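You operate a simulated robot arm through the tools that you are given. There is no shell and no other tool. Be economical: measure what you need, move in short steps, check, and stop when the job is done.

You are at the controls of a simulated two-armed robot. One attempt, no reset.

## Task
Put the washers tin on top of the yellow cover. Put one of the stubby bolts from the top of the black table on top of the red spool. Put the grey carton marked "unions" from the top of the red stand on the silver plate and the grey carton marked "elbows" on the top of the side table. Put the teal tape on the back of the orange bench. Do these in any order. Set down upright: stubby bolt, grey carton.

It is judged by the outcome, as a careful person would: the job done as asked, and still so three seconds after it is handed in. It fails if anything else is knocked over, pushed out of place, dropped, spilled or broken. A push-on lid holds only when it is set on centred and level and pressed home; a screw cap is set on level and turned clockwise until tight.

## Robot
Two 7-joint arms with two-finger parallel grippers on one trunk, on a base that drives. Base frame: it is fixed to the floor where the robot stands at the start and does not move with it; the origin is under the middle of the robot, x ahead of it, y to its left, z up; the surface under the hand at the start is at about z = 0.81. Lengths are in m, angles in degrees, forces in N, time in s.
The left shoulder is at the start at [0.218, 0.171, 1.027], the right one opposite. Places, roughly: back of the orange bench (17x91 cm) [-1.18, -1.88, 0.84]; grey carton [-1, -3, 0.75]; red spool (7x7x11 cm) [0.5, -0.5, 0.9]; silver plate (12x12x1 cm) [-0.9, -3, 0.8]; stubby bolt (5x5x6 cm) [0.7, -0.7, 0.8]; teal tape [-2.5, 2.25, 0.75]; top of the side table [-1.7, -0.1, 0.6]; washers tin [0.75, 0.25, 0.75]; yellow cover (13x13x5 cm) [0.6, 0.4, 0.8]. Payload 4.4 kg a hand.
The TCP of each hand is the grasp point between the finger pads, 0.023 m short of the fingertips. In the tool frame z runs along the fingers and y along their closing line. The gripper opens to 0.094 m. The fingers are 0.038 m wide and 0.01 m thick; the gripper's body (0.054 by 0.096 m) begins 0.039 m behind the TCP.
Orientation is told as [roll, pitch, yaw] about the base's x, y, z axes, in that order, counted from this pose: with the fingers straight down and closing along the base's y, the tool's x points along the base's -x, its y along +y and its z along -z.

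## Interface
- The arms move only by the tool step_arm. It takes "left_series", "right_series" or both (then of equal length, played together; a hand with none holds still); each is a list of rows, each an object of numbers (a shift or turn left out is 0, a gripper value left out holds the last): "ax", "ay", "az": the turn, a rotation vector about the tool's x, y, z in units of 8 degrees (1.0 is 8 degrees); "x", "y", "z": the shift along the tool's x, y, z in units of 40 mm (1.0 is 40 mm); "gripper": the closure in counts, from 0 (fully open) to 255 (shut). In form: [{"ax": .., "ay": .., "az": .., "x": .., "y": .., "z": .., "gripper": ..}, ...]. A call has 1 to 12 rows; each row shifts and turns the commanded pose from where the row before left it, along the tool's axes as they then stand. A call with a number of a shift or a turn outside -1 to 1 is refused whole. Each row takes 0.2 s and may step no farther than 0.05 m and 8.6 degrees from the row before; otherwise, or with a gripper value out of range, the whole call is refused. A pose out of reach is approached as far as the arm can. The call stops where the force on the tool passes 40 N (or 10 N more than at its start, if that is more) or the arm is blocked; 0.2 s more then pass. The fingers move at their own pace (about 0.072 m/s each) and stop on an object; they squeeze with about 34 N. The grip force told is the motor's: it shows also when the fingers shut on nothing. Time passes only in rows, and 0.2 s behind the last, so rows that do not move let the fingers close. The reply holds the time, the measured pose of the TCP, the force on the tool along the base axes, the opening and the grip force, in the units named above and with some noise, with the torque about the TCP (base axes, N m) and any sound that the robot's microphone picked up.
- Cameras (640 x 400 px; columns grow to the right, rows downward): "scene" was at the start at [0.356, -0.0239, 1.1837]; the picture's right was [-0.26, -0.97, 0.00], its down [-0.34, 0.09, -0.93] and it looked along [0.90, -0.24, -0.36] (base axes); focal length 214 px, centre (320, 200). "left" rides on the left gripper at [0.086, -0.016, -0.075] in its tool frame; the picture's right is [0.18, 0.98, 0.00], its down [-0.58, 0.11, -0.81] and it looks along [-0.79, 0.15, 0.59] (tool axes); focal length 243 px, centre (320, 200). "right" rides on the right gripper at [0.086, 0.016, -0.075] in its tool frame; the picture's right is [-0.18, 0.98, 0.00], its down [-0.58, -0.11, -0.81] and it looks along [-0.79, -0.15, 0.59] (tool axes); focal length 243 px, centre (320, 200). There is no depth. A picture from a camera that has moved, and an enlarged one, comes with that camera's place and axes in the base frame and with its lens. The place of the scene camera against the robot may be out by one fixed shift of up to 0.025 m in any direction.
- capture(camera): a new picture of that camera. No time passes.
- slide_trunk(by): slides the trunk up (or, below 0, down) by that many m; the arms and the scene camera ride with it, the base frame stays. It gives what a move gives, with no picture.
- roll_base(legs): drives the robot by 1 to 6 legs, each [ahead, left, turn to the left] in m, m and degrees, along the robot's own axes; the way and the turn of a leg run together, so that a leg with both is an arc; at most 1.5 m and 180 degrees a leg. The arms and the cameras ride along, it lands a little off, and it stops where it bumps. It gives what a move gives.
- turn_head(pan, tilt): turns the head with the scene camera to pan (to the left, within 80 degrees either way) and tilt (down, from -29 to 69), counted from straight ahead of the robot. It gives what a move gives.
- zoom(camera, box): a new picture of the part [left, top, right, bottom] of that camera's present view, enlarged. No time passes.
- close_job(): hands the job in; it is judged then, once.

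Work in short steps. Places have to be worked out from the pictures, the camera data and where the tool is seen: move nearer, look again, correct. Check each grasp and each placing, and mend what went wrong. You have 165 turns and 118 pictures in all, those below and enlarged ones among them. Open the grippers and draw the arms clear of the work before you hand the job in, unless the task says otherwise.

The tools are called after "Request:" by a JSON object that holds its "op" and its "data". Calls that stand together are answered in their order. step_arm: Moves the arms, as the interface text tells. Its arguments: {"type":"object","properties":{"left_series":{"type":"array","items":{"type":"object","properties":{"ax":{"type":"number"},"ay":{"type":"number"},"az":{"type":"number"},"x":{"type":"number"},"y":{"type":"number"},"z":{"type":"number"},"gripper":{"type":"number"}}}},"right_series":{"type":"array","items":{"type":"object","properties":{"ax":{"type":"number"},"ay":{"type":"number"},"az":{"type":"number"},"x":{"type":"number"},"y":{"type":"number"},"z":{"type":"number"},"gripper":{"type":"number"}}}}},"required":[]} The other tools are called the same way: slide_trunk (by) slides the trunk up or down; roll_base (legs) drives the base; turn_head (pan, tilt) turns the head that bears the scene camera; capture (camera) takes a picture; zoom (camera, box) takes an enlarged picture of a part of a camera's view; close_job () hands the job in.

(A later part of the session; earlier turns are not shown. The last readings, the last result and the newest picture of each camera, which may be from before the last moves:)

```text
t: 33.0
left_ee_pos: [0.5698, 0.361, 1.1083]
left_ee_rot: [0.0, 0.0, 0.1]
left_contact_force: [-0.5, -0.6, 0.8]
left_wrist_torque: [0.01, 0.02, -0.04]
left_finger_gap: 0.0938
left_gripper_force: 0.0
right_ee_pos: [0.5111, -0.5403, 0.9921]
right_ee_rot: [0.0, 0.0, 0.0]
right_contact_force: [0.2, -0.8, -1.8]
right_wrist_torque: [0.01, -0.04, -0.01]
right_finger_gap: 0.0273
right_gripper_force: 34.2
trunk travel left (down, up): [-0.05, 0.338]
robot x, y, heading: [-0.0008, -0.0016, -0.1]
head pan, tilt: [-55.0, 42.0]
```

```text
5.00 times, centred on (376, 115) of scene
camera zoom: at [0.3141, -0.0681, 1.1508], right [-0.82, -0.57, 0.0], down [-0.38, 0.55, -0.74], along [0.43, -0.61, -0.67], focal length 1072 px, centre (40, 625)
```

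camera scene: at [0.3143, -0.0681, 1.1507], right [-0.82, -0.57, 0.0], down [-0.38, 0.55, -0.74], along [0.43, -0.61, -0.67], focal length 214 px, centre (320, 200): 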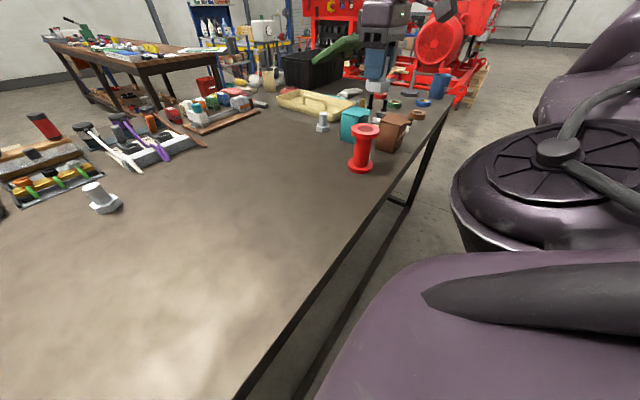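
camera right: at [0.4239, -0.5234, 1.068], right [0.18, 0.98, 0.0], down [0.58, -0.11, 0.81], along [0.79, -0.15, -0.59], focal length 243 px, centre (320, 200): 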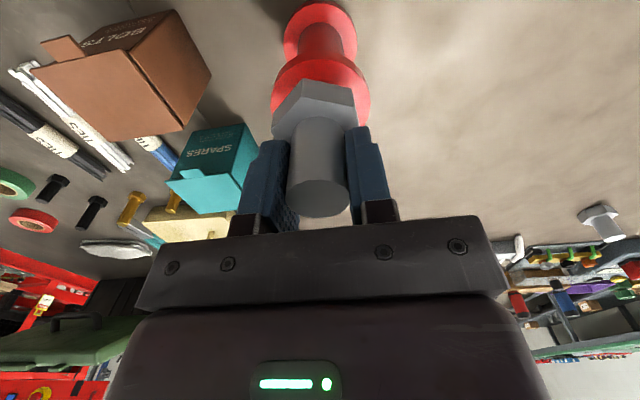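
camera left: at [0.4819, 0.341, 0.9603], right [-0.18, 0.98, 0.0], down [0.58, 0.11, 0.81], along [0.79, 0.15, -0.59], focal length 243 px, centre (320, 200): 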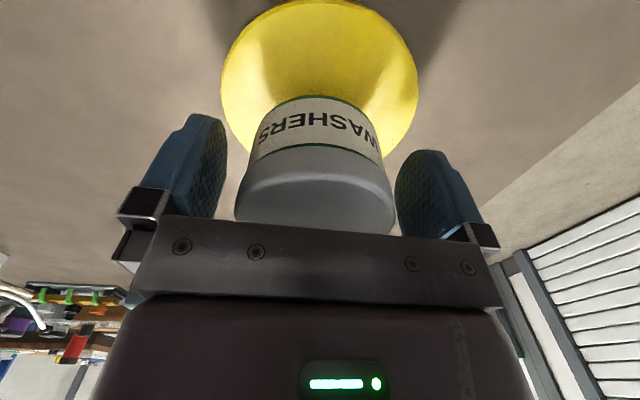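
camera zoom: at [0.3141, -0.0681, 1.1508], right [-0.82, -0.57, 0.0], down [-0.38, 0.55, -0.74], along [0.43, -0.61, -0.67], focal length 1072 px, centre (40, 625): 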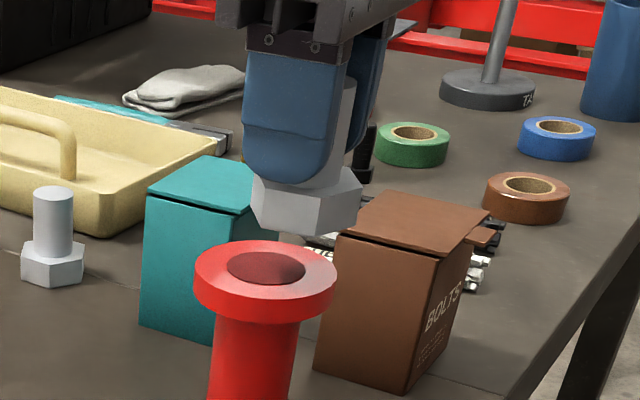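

Estimates put the spool top about 6 mm ahead of the bolt and ~25 mm below. Correct and descend further for a closer comparison.

Request:
{"op": "step_arm", "data": {"right_series": [{"x": -0.15, "z": 0.25}, {"z": 0.15}, {}]}}

Request:
{"op": "capture", "data": {"camera": "right"}}

Request:
{"op": "zoom", "data": {"camera": "scene", "box": [312, 75, 440, 155]}}

```text
t: 33.8
left_ee_pos: [0.5702, 0.3602, 1.1081]
left_ee_rot: [0.0, 0.0, -0.1]
left_contact_force: [-0.1, -0.4, -0.7]
left_wrist_torque: [0.0, 0.01, 0.02]
left_finger_gap: 0.094
left_gripper_force: 0.1
right_ee_pos: [0.5169, -0.5391, 0.9758]
right_ee_rot: [0.0, 0.0, 0.0]
right_contact_force: [-0.2, -0.2, -1.5]
right_wrist_torque: [0.02, 0.02, 0.0]
right_finger_gap: 0.0273
right_gripper_force: 34.1
trunk travel left (down, up): [-0.05, 0.338]
robot x, y, heading: [-0.0016, -0.0, -0.1]
head pan, tilt: [-55.0, 42.0]
```

```text
83 pictures are left
camera right: at [0.4303, -0.5232, 1.0512], right [0.18, 0.98, 0.0], down [0.58, -0.11, 0.81], along [0.79, -0.15, -0.59], focal length 243 px, centre (320, 200)
```

right: 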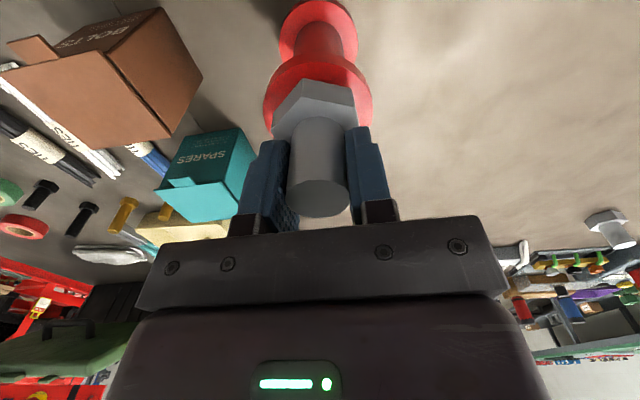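

```text
5.00 times, centred on (376, 115) of scene
camera zoom: at [0.3143, -0.0681, 1.1507], right [-0.82, -0.57, 0.0], down [-0.38, 0.55, -0.74], along [0.43, -0.61, -0.67], focal length 1072 px, centre (40, 625)
```

zoom: 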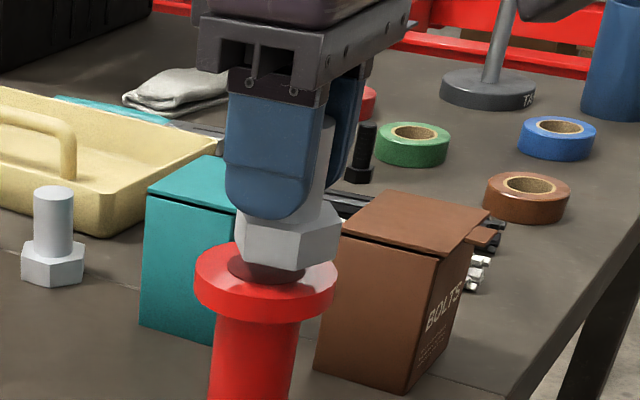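

I zoom the wrist view to judge the fore-aft offset.

Request:
{"op": "zoom", "data": {"camera": "right", "box": [240, 0, 400, 100]}}

Request:
{"op": "zoom", "data": {"camera": "scene", "box": [336, 105, 400, 145]}}

```text
4.00 times, centred on (320, 50) of right
camera zoom: at [0.4303, -0.5232, 1.0512], right [0.18, 0.98, 0.0], down [0.58, -0.11, 0.81], along [0.79, -0.15, -0.59], focal length 970 px, centre (320, 800)
```

zoom: 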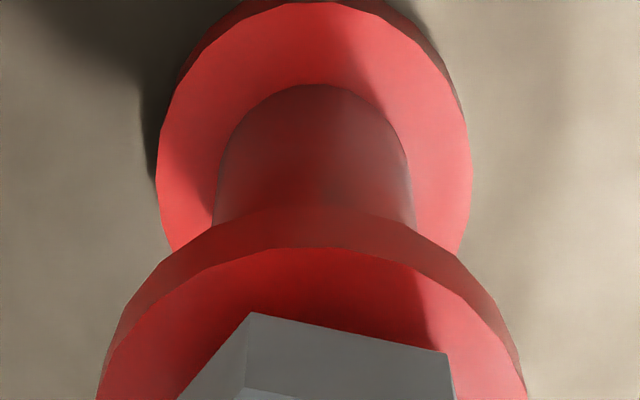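

```text
10.00 times, centred on (368, 125) of scene
camera zoom: at [0.3143, -0.0681, 1.1507], right [-0.82, -0.57, 0.0], down [-0.38, 0.55, -0.74], along [0.43, -0.61, -0.67], focal length 2145 px, centre (-160, 950)
```

zoom: 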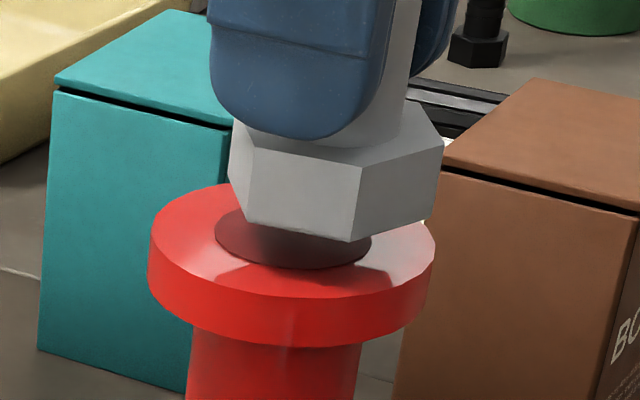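

Both views agree the bolt must go ~9 mm forward and slightly left. Apply and lower 6 mm, then look.

Request:
{"op": "step_arm", "data": {"right_series": [{"x": -0.22, "y": 0.04}, {"z": 0.15}, {}]}}

Request:
{"op": "zoom", "data": {"camera": "right", "box": [240, 20, 400, 120]}}

Request:
{"op": "zoom", "data": {"camera": "scene", "box": [336, 105, 400, 145]}}

```text
t: 34.6
left_ee_pos: [0.57, 0.3607, 1.1089]
left_ee_rot: [0.0, 0.0, 0.0]
left_contact_force: [0.9, 0.3, -0.6]
left_wrist_torque: [0.01, 0.0, -0.01]
left_finger_gap: 0.0939
left_gripper_force: 0.0
right_ee_pos: [0.5254, -0.5354, 0.9706]
right_ee_rot: [-0.1, 0.0, 0.0]
right_contact_force: [0.2, 0.1, -0.2]
right_wrist_torque: [0.0, 0.03, 0.02]
right_finger_gap: 0.0273
right_gripper_force: 34.3
trunk travel left (down, up): [-0.05, 0.338]
robot x, y, heading: [-0.004, -0.0003, -0.0]
head pan, tilt: [-55.0, 42.0]
```

```text
4.00 times, centred on (320, 70) of right
camera zoom: at [0.4392, -0.5204, 1.0461], right [0.18, 0.98, 0.0], down [0.58, -0.11, 0.81], along [0.79, -0.15, -0.59], focal length 970 px, centre (320, 720)
```

zoom: 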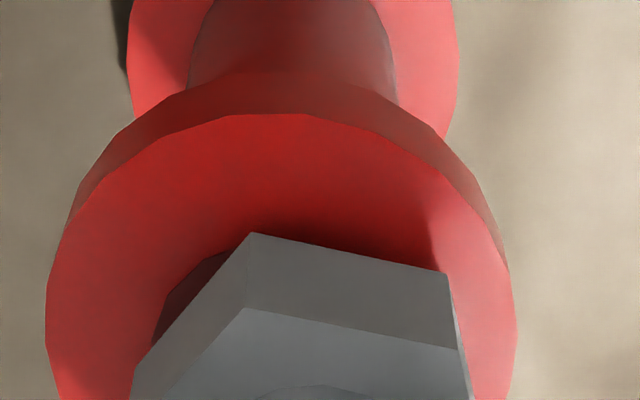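

```text
10.00 times, centred on (368, 125) of scene
camera zoom: at [0.3143, -0.0681, 1.1507], right [-0.82, -0.57, 0.0], down [-0.38, 0.55, -0.74], along [0.43, -0.61, -0.67], focal length 2145 px, centre (-160, 950)
```

zoom: 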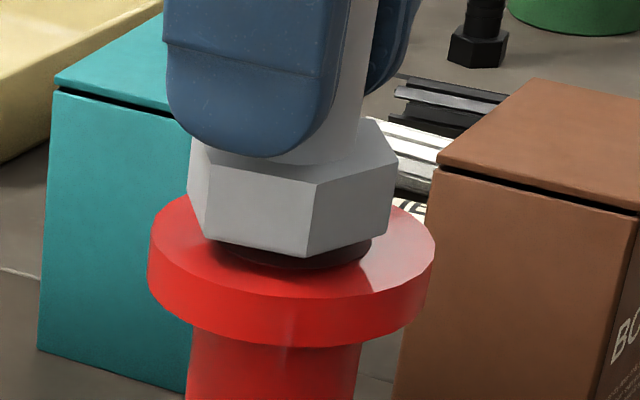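

Nearly centred; nudge 2.5 mm to the right and lower in small steps to contact.

Request:
{"op": "step_arm", "data": {"right_series": [{"y": -0.06}, {"z": 0.08}, {}]}}

Request:
{"op": "step_arm", "data": {"right_series": [{"z": 0.05}, {}]}}

Request:
{"op": "step_arm", "data": {"right_series": [{"z": 0.05}, {}]}}

```text
t: 35.4
left_ee_pos: [0.5691, 0.3612, 1.1095]
left_ee_rot: [0.0, 0.0, -0.1]
left_contact_force: [0.3, 0.2, 0.4]
left_wrist_torque: [0.01, -0.03, -0.01]
left_finger_gap: 0.0939
left_gripper_force: 0.1
right_ee_pos: [0.5232, -0.5393, 0.9671]
right_ee_rot: [-0.1, 0.1, 0.0]
right_contact_force: [0.9, -0.2, -0.3]
right_wrist_torque: [0.01, -0.01, -0.02]
right_finger_gap: 0.0275
right_gripper_force: 33.7
trunk travel left (down, up): [-0.05, 0.338]
robot x, y, heading: [0.0007, 0.0007, -0.1]
head pan, tilt: [-55.0, 42.0]
```

```text
t: 36.0
left_ee_pos: [0.5694, 0.3606, 1.1079]
left_ee_rot: [-0.1, 0.0, 0.0]
left_contact_force: [-0.3, 0.0, 0.1]
left_wrist_torque: [0.0, -0.02, -0.01]
left_finger_gap: 0.0941
left_gripper_force: 0.0
right_ee_pos: [0.5243, -0.5386, 0.9651]
right_ee_rot: [-0.1, -0.1, -0.1]
right_contact_force: [0.0, -0.9, -0.5]
right_wrist_torque: [0.01, -0.04, -0.05]
right_finger_gap: 0.0274
right_gripper_force: 34.0
trunk travel left (down, up): [-0.05, 0.338]
robot x, y, heading: [0.0012, 0.0014, 0.1]
head pan, tilt: [-55.0, 42.0]
```

```text
t: 36.6
left_ee_pos: [0.5684, 0.3616, 1.1076]
left_ee_rot: [0.0, -0.1, -0.1]
left_contact_force: [-0.1, 1.6, 0.2]
left_wrist_torque: [-0.03, 0.02, -0.01]
left_finger_gap: 0.0942
left_gripper_force: 0.0
right_ee_pos: [0.5239, -0.5399, 0.9648]
right_ee_rot: [-0.1, -0.1, 0.0]
right_contact_force: [-0.3, 0.4, 10.2]
right_wrist_torque: [0.1, 0.16, -0.01]
right_finger_gap: 0.0274
right_gripper_force: 34.1
trunk travel left (down, up): [-0.05, 0.338]
robot x, y, heading: [-0.0, 0.0016, 0.0]
head pan, tilt: [-55.0, 42.0]
```

Contact (10 N). Ease off 0.5 mm, release and check.

Request:
{"op": "step_arm", "data": {"right_series": [{"gripper": 0}, {}, {}, {}]}}

Request:
{"op": "zoom", "data": {"camera": "scene", "box": [336, 105, 400, 145]}}

Request:
{"op": "capture", "data": {"camera": "right"}}

```text
t: 37.6
left_ee_pos: [0.5697, 0.3609, 1.1078]
left_ee_rot: [0.0, 0.0, 0.1]
left_contact_force: [-0.8, 0.2, -0.3]
left_wrist_torque: [0.02, -0.01, 0.04]
left_finger_gap: 0.0941
left_gripper_force: 0.0
right_ee_pos: [0.5262, -0.5393, 0.9632]
right_ee_rot: [0.0, 0.1, 0.0]
right_contact_force: [-0.9, 0.0, -0.5]
right_wrist_torque: [-0.02, -0.01, 0.01]
right_finger_gap: 0.0942
right_gripper_force: 0.0
trunk travel left (down, up): [-0.05, 0.338]
robot x, y, heading: [0.0016, -0.0014, 0.2]
head pan, tilt: [-55.0, 42.0]
```

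```text
10.00 times, centred on (368, 125) of scene
camera zoom: at [0.3142, -0.0681, 1.1507], right [-0.82, -0.57, 0.0], down [-0.38, 0.55, -0.74], along [0.43, -0.61, -0.67], focal length 2145 px, centre (-160, 950)
```

zoom: 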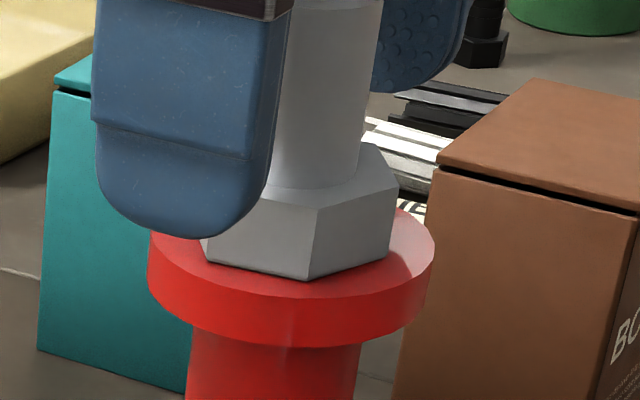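

```text
76 pictures are left
camera right: at [0.4392, -0.5233, 1.0382], right [0.18, 0.98, 0.0], down [0.58, -0.11, 0.81], along [0.79, -0.15, -0.59], focal length 243 px, centre (320, 200)
```

right: 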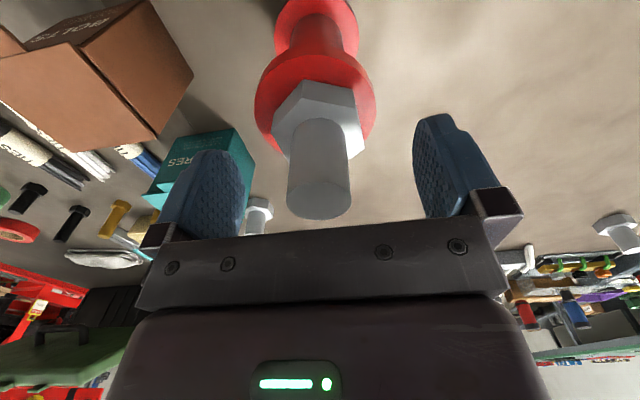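

The bolt stands upright on the spool. Raise the right hand clear and bring it back, then verify.

Request:
{"op": "step_arm", "data": {"right_series": [{"z": -0.4}, {"z": -0.8}, {"z": -0.9}, {"z": -0.9}, {"z": -0.9}, {"y": 0.9}, {"y": 0.9}, {"y": 0.9}, {"y": 0.9}, {"y": 0.9}, {"x": 0.6, "y": 0.7}, {"x": 0.6, "y": 0.7}], "left_series": [{}, {}, {}, {}, {"z": -0.7}, {"y": -0.8}, {"y": -0.8}, {"y": -0.8}, {"y": -0.8}, {"y": -0.8}, {"x": 0.5, "z": -0.7}, {"x": 0.5, "z": -0.7}]}}

Request:
{"op": "capture", "data": {"camera": "scene"}}

```text
t: 40.2
left_ee_pos: [0.5319, 0.1956, 1.194]
left_ee_rot: [0.1, 0.0, 0.0]
left_contact_force: [-0.3, -0.3, -0.1]
left_wrist_torque: [-0.01, 0.05, 0.03]
left_finger_gap: 0.0941
left_gripper_force: 0.0
right_ee_pos: [0.4773, -0.3061, 1.1191]
right_ee_rot: [0.0, 0.0, -0.2]
right_contact_force: [-0.4, -1.4, -0.7]
right_wrist_torque: [-0.04, 0.05, 0.0]
right_finger_gap: 0.094
right_gripper_force: 0.1
trunk travel left (down, up): [-0.05, 0.338]
robot x, y, heading: [-0.0008, -0.0029, 0.0]
head pan, tilt: [-55.0, 42.0]
```

```text
75 pictures are left
camera scene: at [0.3147, -0.0684, 1.1505], right [-0.82, -0.57, 0.0], down [-0.38, 0.55, -0.74], along [0.43, -0.61, -0.67], focal length 214 px, centre (320, 200)
```

scene: 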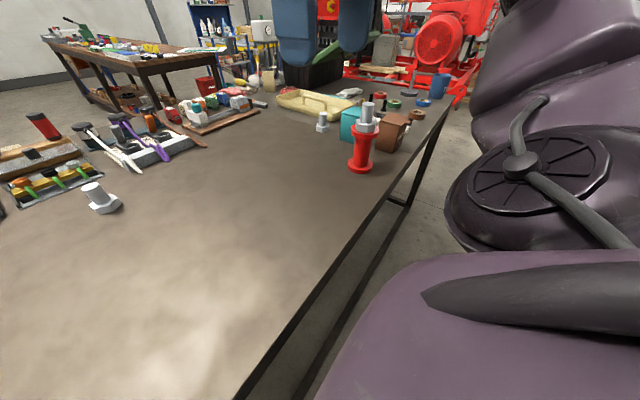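

Bolt is placed. Back away from the table and turn left 100° to survey the route to the tape.

Request:
{"op": "roll_base", "data": {"legs": [[-0.4, 0, 0], [0, 0, 100]]}}

Request:
{"op": "turn_head", "data": {"pan": 30, "tilt": 20}}

Request:
{"op": "capture", "data": {"camera": "scene"}}

```text
t: 46.9
left_ee_pos: [-0.6682, 0.5003, 1.1941]
left_ee_rot: [0.0, 0.0, 97.8]
left_contact_force: [-0.1, 1.3, -0.2]
left_wrist_torque: [-0.02, -0.01, -0.02]
left_finger_gap: 0.0941
left_gripper_force: 0.0
right_ee_pos: [-0.1646, 0.5134, 1.1197]
right_ee_rot: [0.0, 0.0, 97.7]
right_contact_force: [-0.6, -0.3, 0.7]
right_wrist_torque: [-0.01, 0.01, 0.02]
right_finger_gap: 0.0941
right_gripper_force: 0.1
trunk travel left (down, up): [-0.05, 0.338]
robot x, y, heading: [-0.4025, 0.0003, 97.9]
head pan, tilt: [-55.0, 42.0]
```

```text
t: 48.5
left_ee_pos: [-0.6686, 0.5007, 1.1931]
left_ee_rot: [0.0, 0.0, 97.7]
left_contact_force: [-1.0, 0.0, -0.5]
left_wrist_torque: [0.0, -0.01, -0.01]
left_finger_gap: 0.0941
left_gripper_force: 0.0
right_ee_pos: [-0.164, 0.5134, 1.119]
right_ee_rot: [-0.1, 0.0, 97.7]
right_contact_force: [-0.2, 0.7, 0.1]
right_wrist_torque: [-0.03, 0.01, 0.0]
right_finger_gap: 0.0939
right_gripper_force: 0.1
trunk travel left (down, up): [-0.05, 0.338]
robot x, y, heading: [-0.4037, 0.0024, 97.8]
head pan, tilt: [30.0, 20.0]
```

```text
74 pictures are left
camera scene: at [-0.5049, 0.3462, 1.1851], right [0.79, 0.61, 0.0], down [0.21, -0.27, -0.94], along [-0.57, 0.74, -0.34], focal length 214 px, centre (320, 200)
```

scene: 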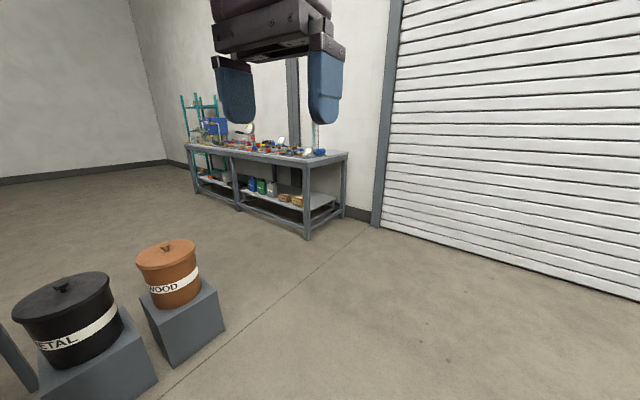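

The tape's bench is the grey one by the wall (front edge y ≈ 1.87). Drive there with the corridor y≈1.2.

Request:
{"op": "roll_base", "data": {"legs": [[0, 0, -7.8], [1.15, 0, 0], [0, 1.4, 0], [0, 0.4, 0]]}}

Request:
{"op": "turn_head", "data": {"pan": 15, "tilt": 25}}

Request:
{"op": "capture", "data": {"camera": "scene"}}

```text
t: 70.6
left_ee_pos: [-2.4149, 1.633, 1.1946]
left_ee_rot: [0.0, 0.0, 91.7]
left_contact_force: [-0.2, 0.3, 0.2]
left_wrist_torque: [0.01, 0.0, -0.01]
left_finger_gap: 0.0939
left_gripper_force: 0.1
right_ee_pos: [-1.9108, 1.5927, 1.1204]
right_ee_rot: [-0.1, 0.1, 91.7]
right_contact_force: [0.6, 0.2, -0.4]
right_wrist_torque: [0.02, 0.01, 0.01]
right_finger_gap: 0.0938
right_gripper_force: 0.0
trunk travel left (down, up): [-0.05, 0.338]
robot x, y, heading: [-2.2008, 1.1099, 91.6]
head pan, tilt: [30.0, 20.0]
```

```text
t: 71.4
left_ee_pos: [-2.4152, 1.6326, 1.1938]
left_ee_rot: [0.1, 0.1, 91.7]
left_contact_force: [0.3, 1.2, 0.0]
left_wrist_torque: [0.0, 0.0, -0.02]
left_finger_gap: 0.094
left_gripper_force: 0.0
right_ee_pos: [-1.9121, 1.5933, 1.1196]
right_ee_rot: [0.0, 0.1, 91.8]
right_contact_force: [-0.2, 0.8, -0.9]
right_wrist_torque: [0.0, -0.02, -0.02]
right_finger_gap: 0.094
right_gripper_force: 0.1
trunk travel left (down, up): [-0.05, 0.338]
robot x, y, heading: [-2.2044, 1.1096, 91.7]
head pan, tilt: [15.0, 25.0]
```

```text
73 pictures are left
camera scene: at [-2.2457, 1.4708, 1.177], right [0.96, 0.29, 0.0], down [0.12, -0.4, -0.91], along [-0.26, 0.87, -0.42], focal length 214 px, centre (320, 200)
```

scene: 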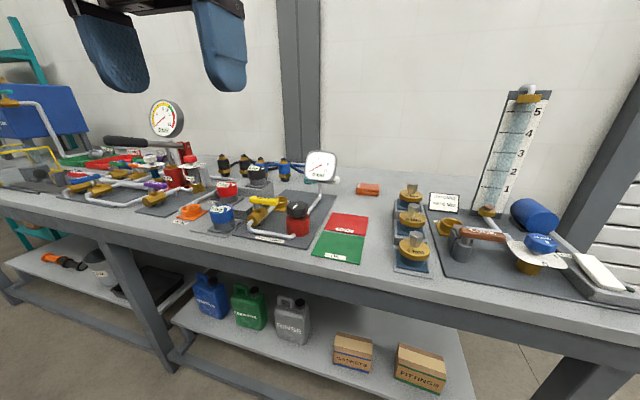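

Zoom to find the teal tape around the expected place.

Request:
{"op": "zoom", "data": {"camera": "scene", "box": [200, 130, 400, 255]}}

Request:
{"op": "zoom", "data": {"camera": "scene", "box": [40, 110, 240, 235]}}

```text
3.20 times, centred on (300, 192) of scene
camera zoom: at [-2.2457, 1.4708, 1.177], right [0.96, 0.29, 0.0], down [0.12, -0.4, -0.91], along [-0.26, 0.87, -0.42], focal length 686 px, centre (384, 224)
```

zoom: 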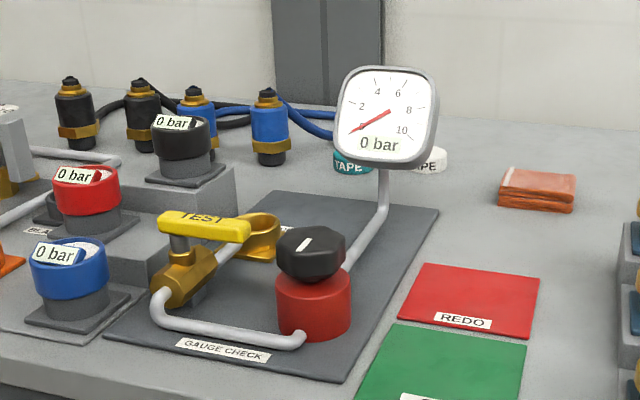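

```text
3.20 times, centred on (140, 172) of scene
camera zoom: at [-2.2457, 1.4708, 1.177], right [0.96, 0.29, 0.0], down [0.12, -0.4, -0.91], along [-0.26, 0.87, -0.42], focal length 686 px, centre (896, 288)
```

zoom: 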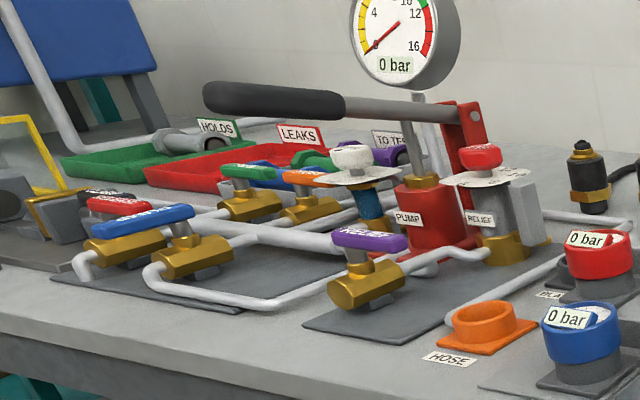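

The teal roll sits behind the gauge near (-2.57, 2.40). I raise the trunk to clear the instruments and move closer.

Request:
{"op": "slide_trunk", "data": {"by": 0.25}}

Request:
{"op": "roll_base", "data": {"legs": [[0, 0, -1.7], [0, 0.25, 0], [0.3, 0, 0]]}}

Request:
{"op": "turn_head", "data": {"pan": 8, "tilt": 45}}

Request:
{"op": "capture", "data": {"camera": "scene"}}

Request:
{"op": "capture", "data": {"camera": "left"}}

```text
t: 74.0
left_ee_pos: [-2.4125, 1.5659, 1.5118]
left_ee_rot: [0.0, -8.9, 91.8]
left_contact_force: [-0.5, 0.8, 0.4]
left_wrist_torque: [-0.06, 0.02, 0.0]
left_finger_gap: 0.0943
left_gripper_force: 0.2
right_ee_pos: [-1.9117, 1.5942, 1.3691]
right_ee_rot: [-0.1, 0.1, 91.8]
right_contact_force: [-0.6, 0.2, 0.1]
right_wrist_torque: [0.0, 0.0, 0.0]
right_finger_gap: 0.0939
right_gripper_force: 0.1
trunk travel left (down, up): [-0.3, 0.088]
robot x, y, heading: [-2.2038, 1.1052, 91.7]
head pan, tilt: [15.0, 25.0]
```

```text
t: 78.8
left_ee_pos: [-2.6472, 1.8775, 1.5114]
left_ee_rot: [0.0, -8.8, 90.0]
left_contact_force: [-0.1, 0.9, -1.4]
left_wrist_torque: [0.02, 0.0, -0.02]
left_finger_gap: 0.0939
left_gripper_force: 0.0
right_ee_pos: [-2.1451, 1.8917, 1.3688]
right_ee_rot: [0.0, 0.0, 89.9]
right_contact_force: [0.1, 0.9, -0.1]
right_wrist_torque: [-0.01, 0.02, -0.01]
right_finger_gap: 0.094
right_gripper_force: 0.1
trunk travel left (down, up): [-0.3, 0.088]
robot x, y, heading: [-2.4457, 1.4171, 90.1]
head pan, tilt: [15.0, 25.0]
```

```text
t: 79.6
left_ee_pos: [-2.6482, 1.8768, 1.5127]
left_ee_rot: [0.0, -9.1, 90.0]
left_contact_force: [0.7, 0.9, 0.6]
left_wrist_torque: [0.0, -0.03, -0.02]
left_finger_gap: 0.0941
left_gripper_force: 0.0
right_ee_pos: [-2.1448, 1.8904, 1.37]
right_ee_rot: [0.0, 0.0, 89.9]
right_contact_force: [-0.2, 0.0, 0.3]
right_wrist_torque: [0.03, 0.04, -0.03]
right_finger_gap: 0.0938
right_gripper_force: 0.1
trunk travel left (down, up): [-0.3, 0.088]
robot x, y, heading: [-2.4499, 1.4148, 90.0]
head pan, tilt: [8.0, 45.0]
```

```text
70 pictures are left
camera scene: at [-2.4705, 1.5606, 1.4344], right [0.99, 0.14, 0.0], down [0.1, -0.7, -0.71], along [-0.1, 0.7, -0.71], focal length 214 px, centre (320, 200)
```

scene: 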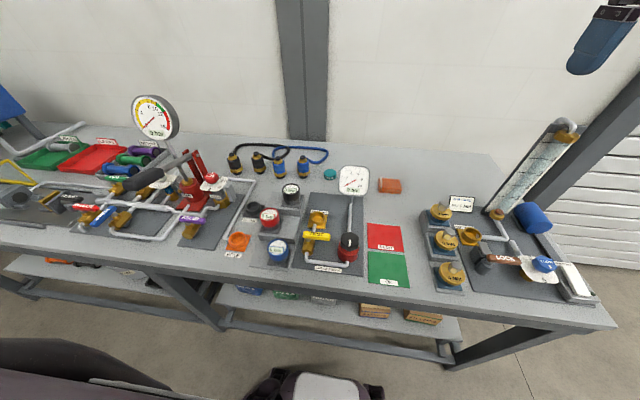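

```text
69 pictures are left
camera left: at [-2.6318, 1.7798, 1.5732], right [-0.98, -0.18, -0.03], down [-0.11, 0.45, 0.89], along [-0.15, 0.87, -0.46], focal length 243 px, centre (320, 200)
```

left: 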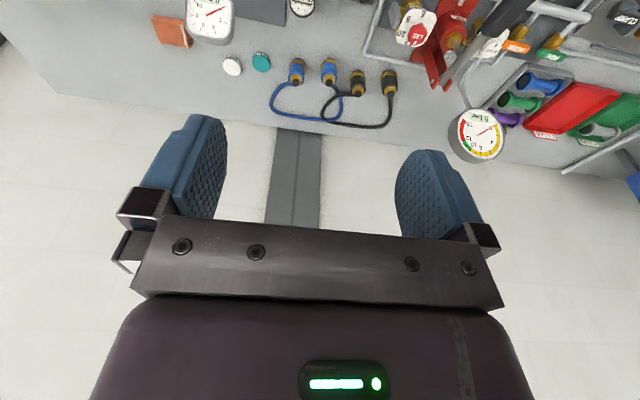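

Trunk raise tilted the left hand a bit (arm limit). Tape is ≈ (-2.525, 2.285). I move the left hand forward and down to above it and recheck pose.

Request:
{"op": "step_arm", "data": {"left_series": [{"x": -0.7, "y": -0.25, "z": 0.5}, {"x": -0.7, "y": -0.25, "z": 0.5}, {"x": -0.7, "y": -0.25, "z": 0.5}, {"x": -0.7, "y": -0.25, "z": 0.5}, {"x": -0.7, "y": -0.25, "z": 0.5}, {"x": -0.7, "y": -0.25, "z": 0.5}, {"x": -0.7, "y": -0.25, "z": 0.5}, {"x": -0.7, "y": -0.25, "z": 0.5}, {"x": -0.7, "y": -0.25, "z": 0.5}, {"x": -0.7, "y": -0.25, "z": 0.5}, {}]}}

Request:
{"op": "capture", "data": {"camera": "left"}}

```text
t: 82.0
left_ee_pos: [-2.7017, 1.9821, 1.3998]
left_ee_rot: [-0.1, -8.9, 90.2]
left_contact_force: [-0.2, -0.1, -0.6]
left_wrist_torque: [-0.02, -0.02, 0.0]
left_finger_gap: 0.0939
left_gripper_force: 0.1
left hand out of reach, approached as far as the arm can: row 1, 2, 3, 4, 5, 6, 7, 8, 9, 10
right_ee_pos: [-2.1461, 1.8915, 1.3689]
right_ee_rot: [-0.1, 0.0, 90.0]
right_contact_force: [0.2, -0.1, 0.5]
right_wrist_torque: [-0.01, -0.02, -0.03]
right_finger_gap: 0.0944
right_gripper_force: 0.0
trunk travel left (down, up): [-0.3, 0.088]
robot x, y, heading: [-2.4542, 1.4164, 90.0]
head pan, tilt: [8.0, 45.0]
```

```text
68 pictures are left
camera left: at [-2.6864, 1.8859, 1.4606], right [-0.98, -0.18, -0.03], down [-0.11, 0.45, 0.89], along [-0.15, 0.87, -0.46], focal length 243 px, centre (320, 200)
```

left: 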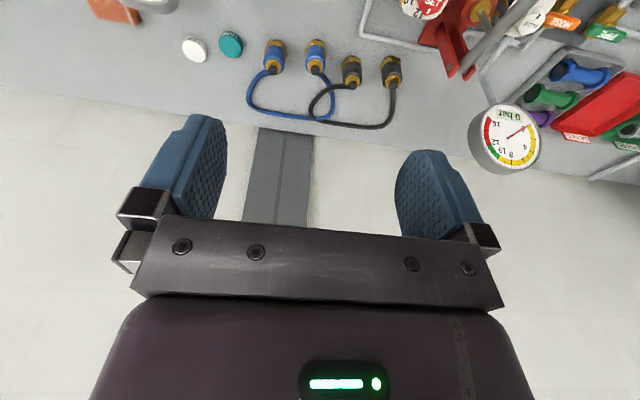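

The arm is stuck at a limit high up; I move it straight down (over clear space left of the gauge?) — it is in front of the couplings at z 1.4, so there is room to lower.

Request:
{"op": "step_arm", "data": {"left_series": [{"z": 0.9}, {"z": 0.9}, {"z": 0.5}, {}]}}

```text
t: 83.0
left_ee_pos: [-2.7031, 1.9949, 1.3072]
left_ee_rot: [0.0, -9.0, 90.0]
left_contact_force: [0.7, -1.0, -0.2]
left_wrist_torque: [0.02, 0.04, 0.02]
left_finger_gap: 0.0939
left_gripper_force: 0.1
right_ee_pos: [-2.1452, 1.8923, 1.3706]
right_ee_rot: [0.1, -0.1, 90.1]
right_contact_force: [-0.1, -0.2, 0.6]
right_wrist_torque: [-0.01, 0.03, 0.0]
right_finger_gap: 0.0938
right_gripper_force: 0.1
trunk travel left (down, up): [-0.3, 0.088]
robot x, y, heading: [-2.4514, 1.4091, 89.9]
head pan, tilt: [8.0, 45.0]
```

Motion is regained; the hand is tilted 9° (fingers forward). Level it and move toward the tape.

Request:
{"op": "step_arm", "data": {"left_series": [{"ay": 0.56}, {"ay": 0.56}, {"x": -0.5, "y": -0.5, "z": 0.3}, {"x": -0.5, "y": -0.5, "z": 0.3}, {"x": -0.5, "y": -0.5, "z": 0.3}, {}]}}

Request:
{"op": "capture", "data": {"camera": "left"}}

```text
t: 84.4
left_ee_pos: [-2.7039, 1.9707, 1.2773]
left_ee_rot: [-0.1, -0.1, 90.0]
left_contact_force: [-0.2, 0.1, 0.2]
left_wrist_torque: [0.02, 0.02, 0.0]
left_finger_gap: 0.094
left_gripper_force: 0.1
left hand out of reach, approached as far as the arm can: row 1, 2, 3, 4, 5
right_ee_pos: [-2.1458, 1.8915, 1.37]
right_ee_rot: [0.0, 0.0, 90.0]
right_contact_force: [0.2, 0.1, -0.4]
right_wrist_torque: [-0.02, -0.01, 0.0]
right_finger_gap: 0.094
right_gripper_force: 0.1
trunk travel left (down, up): [-0.3, 0.088]
robot x, y, heading: [-2.4516, 1.4143, 89.9]
head pan, tilt: [8.0, 45.0]
```

```text
67 pictures are left
camera left: at [-2.6892, 1.8834, 1.3525], right [-0.98, -0.18, 0.0], down [-0.11, 0.58, 0.81], along [-0.15, 0.79, -0.59], focal length 243 px, centre (320, 200)
```

left: 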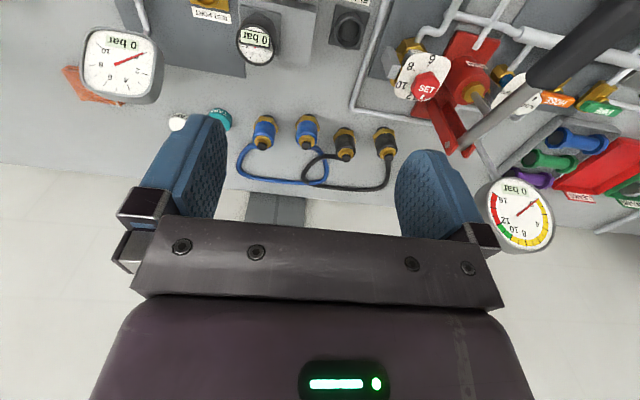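

The arm is against a limit; I try easing it downward and inward toward its known-good posture.

Request:
{"op": "step_arm", "data": {"left_series": [{"z": 0.8}, {"z": 0.8}, {"z": 0.8}, {}]}}

Request:
{"op": "step_arm", "data": {"left_series": [{"y": -0.8}, {"y": -0.8}, {}]}}

```text
t: 85.4
left_ee_pos: [-2.7178, 1.9542, 1.1856]
left_ee_rot: [-0.1, -0.1, 89.9]
left_contact_force: [0.0, 1.2, 0.0]
left_wrist_torque: [0.02, -0.02, 0.0]
left_finger_gap: 0.0939
left_gripper_force: 0.0
left hand out of reach, approached as far as the arm can: row 1, 2, 3
right_ee_pos: [-2.1446, 1.8924, 1.3685]
right_ee_rot: [0.0, 0.1, 89.9]
right_contact_force: [0.2, 0.9, 0.1]
right_wrist_torque: [0.01, -0.01, 0.01]
right_finger_gap: 0.0944
right_gripper_force: 0.1
trunk travel left (down, up): [-0.3, 0.088]
robot x, y, heading: [-2.4498, 1.4165, 90.1]
head pan, tilt: [8.0, 45.0]
```

```text
t: 86.2
left_ee_pos: [-2.6814, 1.9272, 1.1991]
left_ee_rot: [0.0, 0.0, 90.0]
left_contact_force: [0.4, 0.5, -0.8]
left_wrist_torque: [0.0, -0.01, -0.02]
left_finger_gap: 0.0942
left_gripper_force: 0.1
left hand out of reach, approached as far as the arm can: row 1, 2
right_ee_pos: [-2.1451, 1.8903, 1.3699]
right_ee_rot: [-0.1, 0.0, 90.0]
right_contact_force: [-0.2, -0.5, -0.2]
right_wrist_torque: [-0.01, -0.01, 0.02]
right_finger_gap: 0.0943
right_gripper_force: 0.0
trunk travel left (down, up): [-0.3, 0.088]
robot x, y, heading: [-2.4507, 1.4169, 89.9]
head pan, tilt: [8.0, 45.0]
```

Test which directions are free: forward only.

Request:
{"op": "step_arm", "data": {"left_series": [{"x": -0.8}, {"x": -0.8}, {"x": -0.8}, {}]}}

Request:
{"op": "turn_head", "data": {"pan": 50, "tilt": 20}}

Request:
{"op": "capture", "data": {"camera": "scene"}}

```text
t: 87.2
left_ee_pos: [-2.7231, 1.971, 1.2176]
left_ee_rot: [0.0, -0.1, 90.0]
left_contact_force: [-0.5, -0.9, 1.0]
left_wrist_torque: [0.01, 0.01, 0.01]
left_finger_gap: 0.094
left_gripper_force: 0.1
left hand out of reach, approached as far as the arm can: row 1, 2, 3
right_ee_pos: [-2.145, 1.8919, 1.3697]
right_ee_rot: [0.0, -0.1, 90.0]
right_contact_force: [0.1, 0.4, -0.3]
right_wrist_torque: [0.03, 0.01, -0.01]
right_finger_gap: 0.0939
right_gripper_force: 0.0
trunk travel left (down, up): [-0.3, 0.088]
robot x, y, heading: [-2.4504, 1.4132, 89.9]
head pan, tilt: [8.0, 45.0]
```

```text
t: 88.3
left_ee_pos: [-2.725, 1.9708, 1.2186]
left_ee_rot: [0.0, 0.1, 89.9]
left_contact_force: [0.5, -0.1, 0.5]
left_wrist_torque: [-0.02, 0.01, 0.0]
left_finger_gap: 0.094
left_gripper_force: 0.0
right_ee_pos: [-2.1447, 1.892, 1.3697]
right_ee_rot: [0.0, -0.1, 90.0]
right_contact_force: [-0.3, 0.2, 1.0]
right_wrist_torque: [-0.04, 0.01, 0.03]
right_finger_gap: 0.0941
right_gripper_force: 0.0
trunk travel left (down, up): [-0.3, 0.088]
robot x, y, heading: [-2.451, 1.4141, 89.8]
head pan, tilt: [50.0, 20.0]
```

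```text
66 pictures are left
camera scene: at [-2.5304, 1.5402, 1.4729], right [0.64, 0.77, 0.0], down [0.26, -0.22, -0.94], along [-0.72, 0.6, -0.34], focal length 214 px, centre (320, 200)
```

scene: 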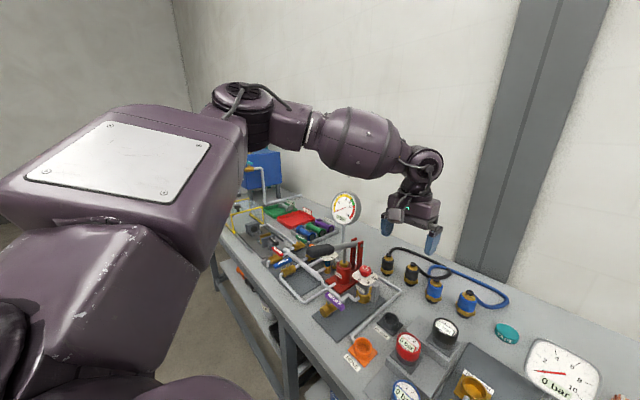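

The left elbow is far out; likely a wrist joint is at its limit. Test a yaw relief.

Request:
{"op": "step_arm", "data": {"left_series": [{"az": 1}, {"az": 1}, {}]}}

Request:
{"op": "step_arm", "data": {"left_series": [{"z": -0.9}, {"z": -0.9}, {}]}}

```text
t: 89.1
left_ee_pos: [-2.7255, 1.9715, 1.2171]
left_ee_rot: [0.0, -0.1, 74.0]
left_contact_force: [0.7, -0.1, 0.1]
left_wrist_torque: [-0.04, 0.0, 0.04]
left_finger_gap: 0.0939
left_gripper_force: 0.0
right_ee_pos: [-2.1448, 1.8905, 1.3699]
right_ee_rot: [0.0, 0.0, 90.1]
right_contact_force: [-0.5, 0.6, -0.7]
right_wrist_torque: [-0.01, 0.01, -0.01]
right_finger_gap: 0.0941
right_gripper_force: 0.0
trunk travel left (down, up): [-0.3, 0.088]
robot x, y, heading: [-2.4529, 1.4113, 90.2]
head pan, tilt: [50.0, 20.0]
```

```text
t: 89.9
left_ee_pos: [-2.7272, 1.973, 1.2929]
left_ee_rot: [0.0, 0.0, 74.0]
left_contact_force: [-0.6, -0.1, 0.0]
left_wrist_torque: [-0.04, 0.01, 0.03]
left_finger_gap: 0.0941
left_gripper_force: 0.0
right_ee_pos: [-2.1462, 1.8917, 1.3696]
right_ee_rot: [0.1, 0.1, 89.9]
right_contact_force: [-0.3, -0.4, -0.2]
right_wrist_torque: [0.01, 0.0, 0.0]
right_finger_gap: 0.0939
right_gripper_force: 0.1
trunk travel left (down, up): [-0.3, 0.088]
robot x, y, heading: [-2.453, 1.4165, 90.2]
head pan, tilt: [50.0, 20.0]
```

Yaw was the limit: +yaw frees the arm. Yaw on to 60° and go above the tape.

Request:
{"op": "step_arm", "data": {"left_series": [{"az": 0.9}, {"az": 0.85}, {}]}}

Request:
{"op": "step_arm", "data": {"left_series": [{"x": -0.775, "y": -0.04, "z": 0.4}, {"x": -0.775, "y": -0.04, "z": 0.4}, {"x": -0.775, "y": -0.04, "z": 0.4}, {"x": -0.775, "y": -0.04, "z": 0.4}, {"x": -0.775, "y": -0.04, "z": 0.4}, {"x": -0.775, "y": -0.04, "z": 0.4}, {"x": -0.775, "y": -0.04, "z": 0.4}, {"x": -0.775, "y": -0.04, "z": 0.4}, {"x": -0.775, "y": -0.04, "z": 0.4}, {"x": -0.775, "y": -0.04, "z": 0.4}, {"x": -0.775, "y": -0.04, "z": 0.4}, {}]}}

Request:
{"op": "capture", "data": {"camera": "left"}}

```text
t: 90.7
left_ee_pos: [-2.7245, 1.974, 1.2909]
left_ee_rot: [-0.1, 0.0, 59.9]
left_contact_force: [-0.4, -0.2, 0.2]
left_wrist_torque: [0.0, 0.0, 0.0]
left_finger_gap: 0.0939
left_gripper_force: 0.1
right_ee_pos: [-2.1455, 1.8913, 1.3687]
right_ee_rot: [-0.1, 0.0, 90.0]
right_contact_force: [0.1, 0.9, 0.6]
right_wrist_torque: [0.0, -0.03, 0.03]
right_finger_gap: 0.0938
right_gripper_force: 0.0
trunk travel left (down, up): [-0.3, 0.088]
robot x, y, heading: [-2.4529, 1.4132, 90.0]
head pan, tilt: [50.0, 20.0]
```

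```text
t: 93.3
left_ee_pos: [-2.7305, 1.9757, 1.2174]
left_ee_rot: [0.0, -0.1, 60.0]
left_contact_force: [-0.5, -0.2, -0.4]
left_wrist_torque: [0.0, -0.01, 0.0]
left_finger_gap: 0.0939
left_gripper_force: 0.1
left hand out of reach, approached as far as the arm can: row 1, 2, 3, 4, 5, 6, 7, 8, 9, 10, 11
right_ee_pos: [-2.1446, 1.8922, 1.3685]
right_ee_rot: [0.1, 0.0, 90.0]
right_contact_force: [0.8, 1.0, -0.4]
right_wrist_torque: [0.0, -0.03, 0.01]
right_finger_gap: 0.094
right_gripper_force: 0.1
trunk travel left (down, up): [-0.3, 0.088]
robot x, y, heading: [-2.4488, 1.4126, 90.0]
head pan, tilt: [50.0, 20.0]
```

```text
65 pictures are left
camera left: at [-2.76, 1.8929, 1.2935], right [-0.94, 0.33, 0.0], down [0.2, 0.56, 0.81], along [0.27, 0.76, -0.59], focal length 243 px, centre (320, 200)
```

left: 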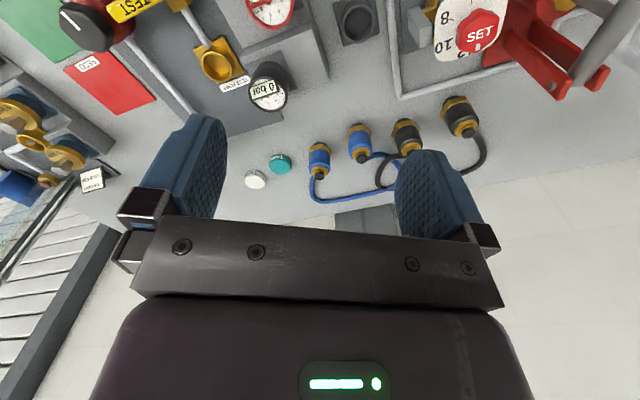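

Forward motion of the left arm stays blocked; I will use the right arm for the tape. First raise and try to retract the left hand.

Request:
{"op": "step_arm", "data": {"left_series": [{"z": -0.9}, {"z": -0.9}, {"z": -0.9}, {"z": -0.9}, {}]}}

Request:
{"op": "step_arm", "data": {"left_series": [{"az": -0.9}, {"az": -0.9}, {"az": -0.9}, {"az": -0.9}, {"x": 0.7}, {"x": 0.7}, {}]}}

```text
t: 94.5
left_ee_pos: [-2.7335, 1.9777, 1.3604]
left_ee_rot: [0.0, 0.0, 60.1]
left_contact_force: [-1.2, 0.1, 1.2]
left_wrist_torque: [-0.03, -0.01, -0.03]
left_finger_gap: 0.0941
left_gripper_force: 0.0
right_ee_pos: [-2.144, 1.892, 1.3694]
right_ee_rot: [-0.1, 0.0, 90.0]
right_contact_force: [-0.2, 0.6, -0.1]
right_wrist_torque: [-0.03, -0.02, 0.05]
right_finger_gap: 0.0942
right_gripper_force: 0.1
trunk travel left (down, up): [-0.3, 0.088]
robot x, y, heading: [-2.4475, 1.4162, 90.2]
head pan, tilt: [50.0, 20.0]
```

```text
t: 96.1
left_ee_pos: [-2.7333, 1.9223, 1.3603]
left_ee_rot: [0.0, 0.0, 88.8]
left_contact_force: [-0.3, 0.0, -0.6]
left_wrist_torque: [-0.03, 0.03, -0.01]
left_finger_gap: 0.094
left_gripper_force: 0.1
right_ee_pos: [-2.1447, 1.8915, 1.3688]
right_ee_rot: [-0.1, 0.0, 90.0]
right_contact_force: [0.2, -0.3, -0.3]
right_wrist_torque: [0.0, -0.01, 0.0]
right_finger_gap: 0.094
right_gripper_force: 0.1
trunk travel left (down, up): [-0.3, 0.088]
robot x, y, heading: [-2.4509, 1.412, 89.9]
head pan, tilt: [50.0, 20.0]
```

Backward works exactly. Test right then forward at this height.

Request:
{"op": "step_arm", "data": {"left_series": [{"y": -0.8}, {"y": -0.8}, {}]}}

Request:
{"op": "step_arm", "data": {"left_series": [{"x": -0.8}, {"x": -0.8}, {}]}}

```text
t: 96.9
left_ee_pos: [-2.6701, 1.9231, 1.3628]
left_ee_rot: [-0.1, -0.2, 88.9]
left_contact_force: [0.3, -1.2, -0.4]
left_wrist_torque: [0.01, 0.02, 0.05]
left_finger_gap: 0.0942
left_gripper_force: 0.0
right_ee_pos: [-2.1453, 1.891, 1.3706]
right_ee_rot: [0.0, -0.1, 90.0]
right_contact_force: [0.0, -0.7, 0.5]
right_wrist_torque: [0.01, 0.0, -0.02]
right_finger_gap: 0.094
right_gripper_force: 0.1
trunk travel left (down, up): [-0.3, 0.088]
robot x, y, heading: [-2.4514, 1.4153, 90.0]
head pan, tilt: [50.0, 20.0]
```

```text
t: 97.7
left_ee_pos: [-2.6879, 1.952, 1.3566]
left_ee_rot: [0.0, 0.0, 88.8]
left_contact_force: [0.2, 0.2, 0.6]
left_wrist_torque: [0.05, 0.02, -0.02]
left_finger_gap: 0.0936
left_gripper_force: 0.1
left hand out of reach, approached as far as the arm can: row 1, 2
right_ee_pos: [-2.1444, 1.8907, 1.3694]
right_ee_rot: [0.1, 0.0, 90.0]
right_contact_force: [0.1, -0.1, -0.6]
right_wrist_torque: [0.03, 0.02, -0.03]
right_finger_gap: 0.0941
right_gripper_force: 0.1
trunk travel left (down, up): [-0.3, 0.088]
robot x, y, heading: [-2.451, 1.4161, 90.3]
head pan, tilt: [50.0, 20.0]
```

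The left arm is limited here, so I use the right arm: shift the base 0.33 m left (left hand stays high above the instruments).

Request:
{"op": "roll_base", "data": {"legs": [[0, 0.33, 0]]}}

Request:
{"op": "step_arm", "data": {"right_series": [{"x": -0.85, "z": 0.4}, {"x": -0.85, "z": 0.4}, {"x": -0.85, "z": 0.4}, {"x": -0.85, "z": 0.4}, {"x": -0.85, "z": 0.4}, {"x": -0.85, "z": 0.4}, {"x": -0.85, "z": 0.4}, {"x": -0.85, "z": 0.4}, {}]}}

Request:
{"op": "capture", "data": {"camera": "right"}}

```text
t: 101.2
left_ee_pos: [-3.0179, 1.9503, 1.356]
left_ee_rot: [0.0, 0.0, 89.0]
left_contact_force: [-0.2, -0.7, 0.4]
left_wrist_torque: [0.04, -0.03, 0.01]
left_finger_gap: 0.0941
left_gripper_force: 0.0
right_ee_pos: [-2.4762, 1.8914, 1.3702]
right_ee_rot: [0.1, 0.0, 90.2]
right_contact_force: [-0.9, -0.4, 0.3]
right_wrist_torque: [0.03, -0.01, -0.01]
right_finger_gap: 0.0941
right_gripper_force: 0.0
trunk travel left (down, up): [-0.3, 0.088]
robot x, y, heading: [-2.7785, 1.4137, 90.1]
head pan, tilt: [50.0, 20.0]
```

```text
t: 103.2
left_ee_pos: [-3.0155, 1.9488, 1.3566]
left_ee_rot: [0.0, -0.1, 89.0]
left_contact_force: [0.2, 0.3, -0.6]
left_wrist_torque: [0.0, 0.02, 0.0]
left_finger_gap: 0.0943
left_gripper_force: 0.0
right_ee_pos: [-2.4797, 2.1639, 1.2407]
right_ee_rot: [0.1, -0.2, 90.2]
right_contact_force: [0.9, -0.4, 0.1]
right_wrist_torque: [-0.01, 0.01, 0.0]
right_finger_gap: 0.094
right_gripper_force: 0.1
trunk travel left (down, up): [-0.3, 0.088]
robot x, y, heading: [-2.7827, 1.4139, 90.2]
head pan, tilt: [50.0, 20.0]
```

```text
64 pictures are left
camera right: at [-2.4949, 2.0774, 1.3163], right [-0.98, 0.18, 0.0], down [0.11, 0.58, 0.81], along [0.15, 0.79, -0.59], focal length 243 px, centre (320, 200)
```

right: 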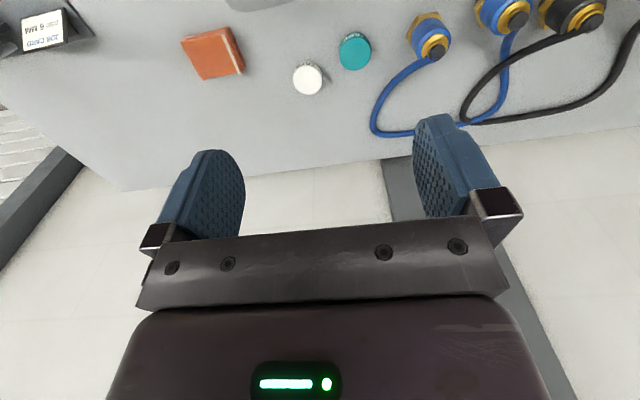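

Right arm is fine. Teal roll at (-2.521, 2.278); coupling and white roll leave room. Yaw 20° and descend to above it.

Request:
{"op": "step_arm", "data": {"right_series": [{"az": 0.83}, {"az": 0.83}, {"az": 0.83}, {"x": -0.46, "y": 0.38}, {"x": -0.46, "y": 0.38}, {"x": -0.46, "y": 0.38}, {"x": -0.46, "y": 0.38}, {"x": -0.46, "y": 0.38, "z": 0.7}, {"z": 0.9}, {"z": 0.9}, {"z": 0.9}, {}]}}

Request:
{"op": "capture", "data": {"camera": "right"}}

Request:
{"op": "turn_head", "data": {"pan": -20, "tilt": 35}}

Request:
{"op": "capture", "data": {"camera": "scene"}}

```text
t: 105.8
left_ee_pos: [-3.0187, 1.951, 1.3572]
left_ee_rot: [0.0, 0.0, 89.0]
left_contact_force: [-0.4, -0.1, -0.1]
left_wrist_torque: [0.02, -0.01, -0.04]
left_finger_gap: 0.0941
left_gripper_force: 0.0
right_ee_pos: [-2.5052, 2.2124, 1.1038]
right_ee_rot: [0.0, -0.1, 70.3]
right_contact_force: [-0.2, -0.1, -0.6]
right_wrist_torque: [0.0, 0.0, -0.01]
right_finger_gap: 0.0939
right_gripper_force: 0.1
right hand out of reach, approached as far as the arm can: row 6, 7, 8
trunk travel left (down, up): [-0.3, 0.088]
robot x, y, heading: [-2.7814, 1.4126, 90.4]
head pan, tilt: [50.0, 20.0]
```

```text
63 pictures are left
camera right: at [-2.55, 2.1368, 1.1789], right [-0.86, 0.51, 0.0], down [0.3, 0.51, 0.81], along [0.41, 0.7, -0.59], focal length 243 px, centre (320, 200)
```

right: 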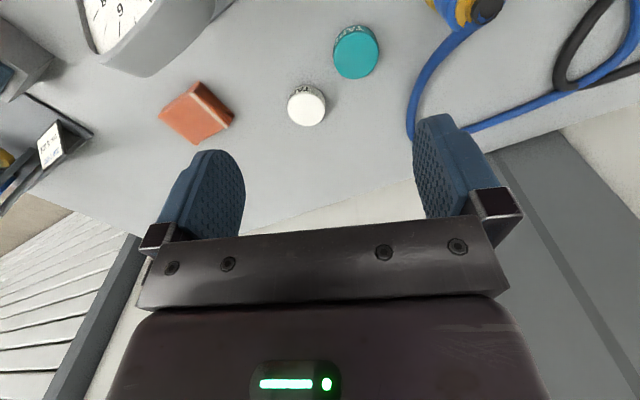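

```text
t: 107.2
left_ee_pos: [-3.0173, 1.9502, 1.3544]
left_ee_rot: [0.0, 0.0, 88.9]
left_contact_force: [0.0, -0.8, -1.1]
left_wrist_torque: [0.01, 0.04, -0.04]
left_finger_gap: 0.094
left_gripper_force: 0.1
right_ee_pos: [-2.5058, 2.2125, 1.1032]
right_ee_rot: [-0.1, 0.0, 70.3]
right_contact_force: [0.3, 0.3, -0.1]
right_wrist_torque: [-0.01, -0.04, -0.01]
right_finger_gap: 0.0941
right_gripper_force: 0.0
trunk travel left (down, up): [-0.3, 0.088]
robot x, y, heading: [-2.7795, 1.417, 90.1]
head pan, tilt: [-20.0, 35.0]
```

```text
62 pictures are left
camera scene: at [-2.7587, 1.5625, 1.4491], right [0.94, -0.34, 0.0], down [-0.19, -0.54, -0.82], along [0.28, 0.77, -0.57], focal length 214 px, centre (320, 200)
```

scene: 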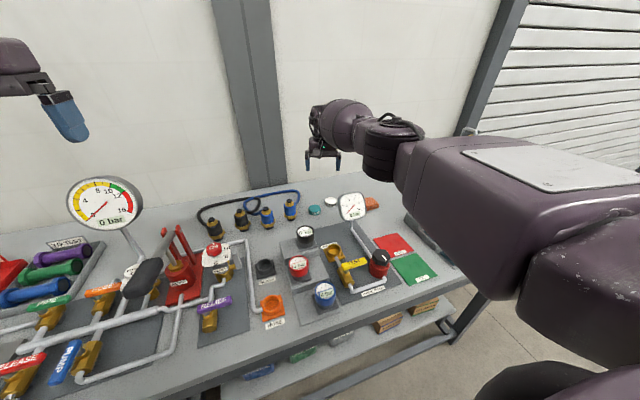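

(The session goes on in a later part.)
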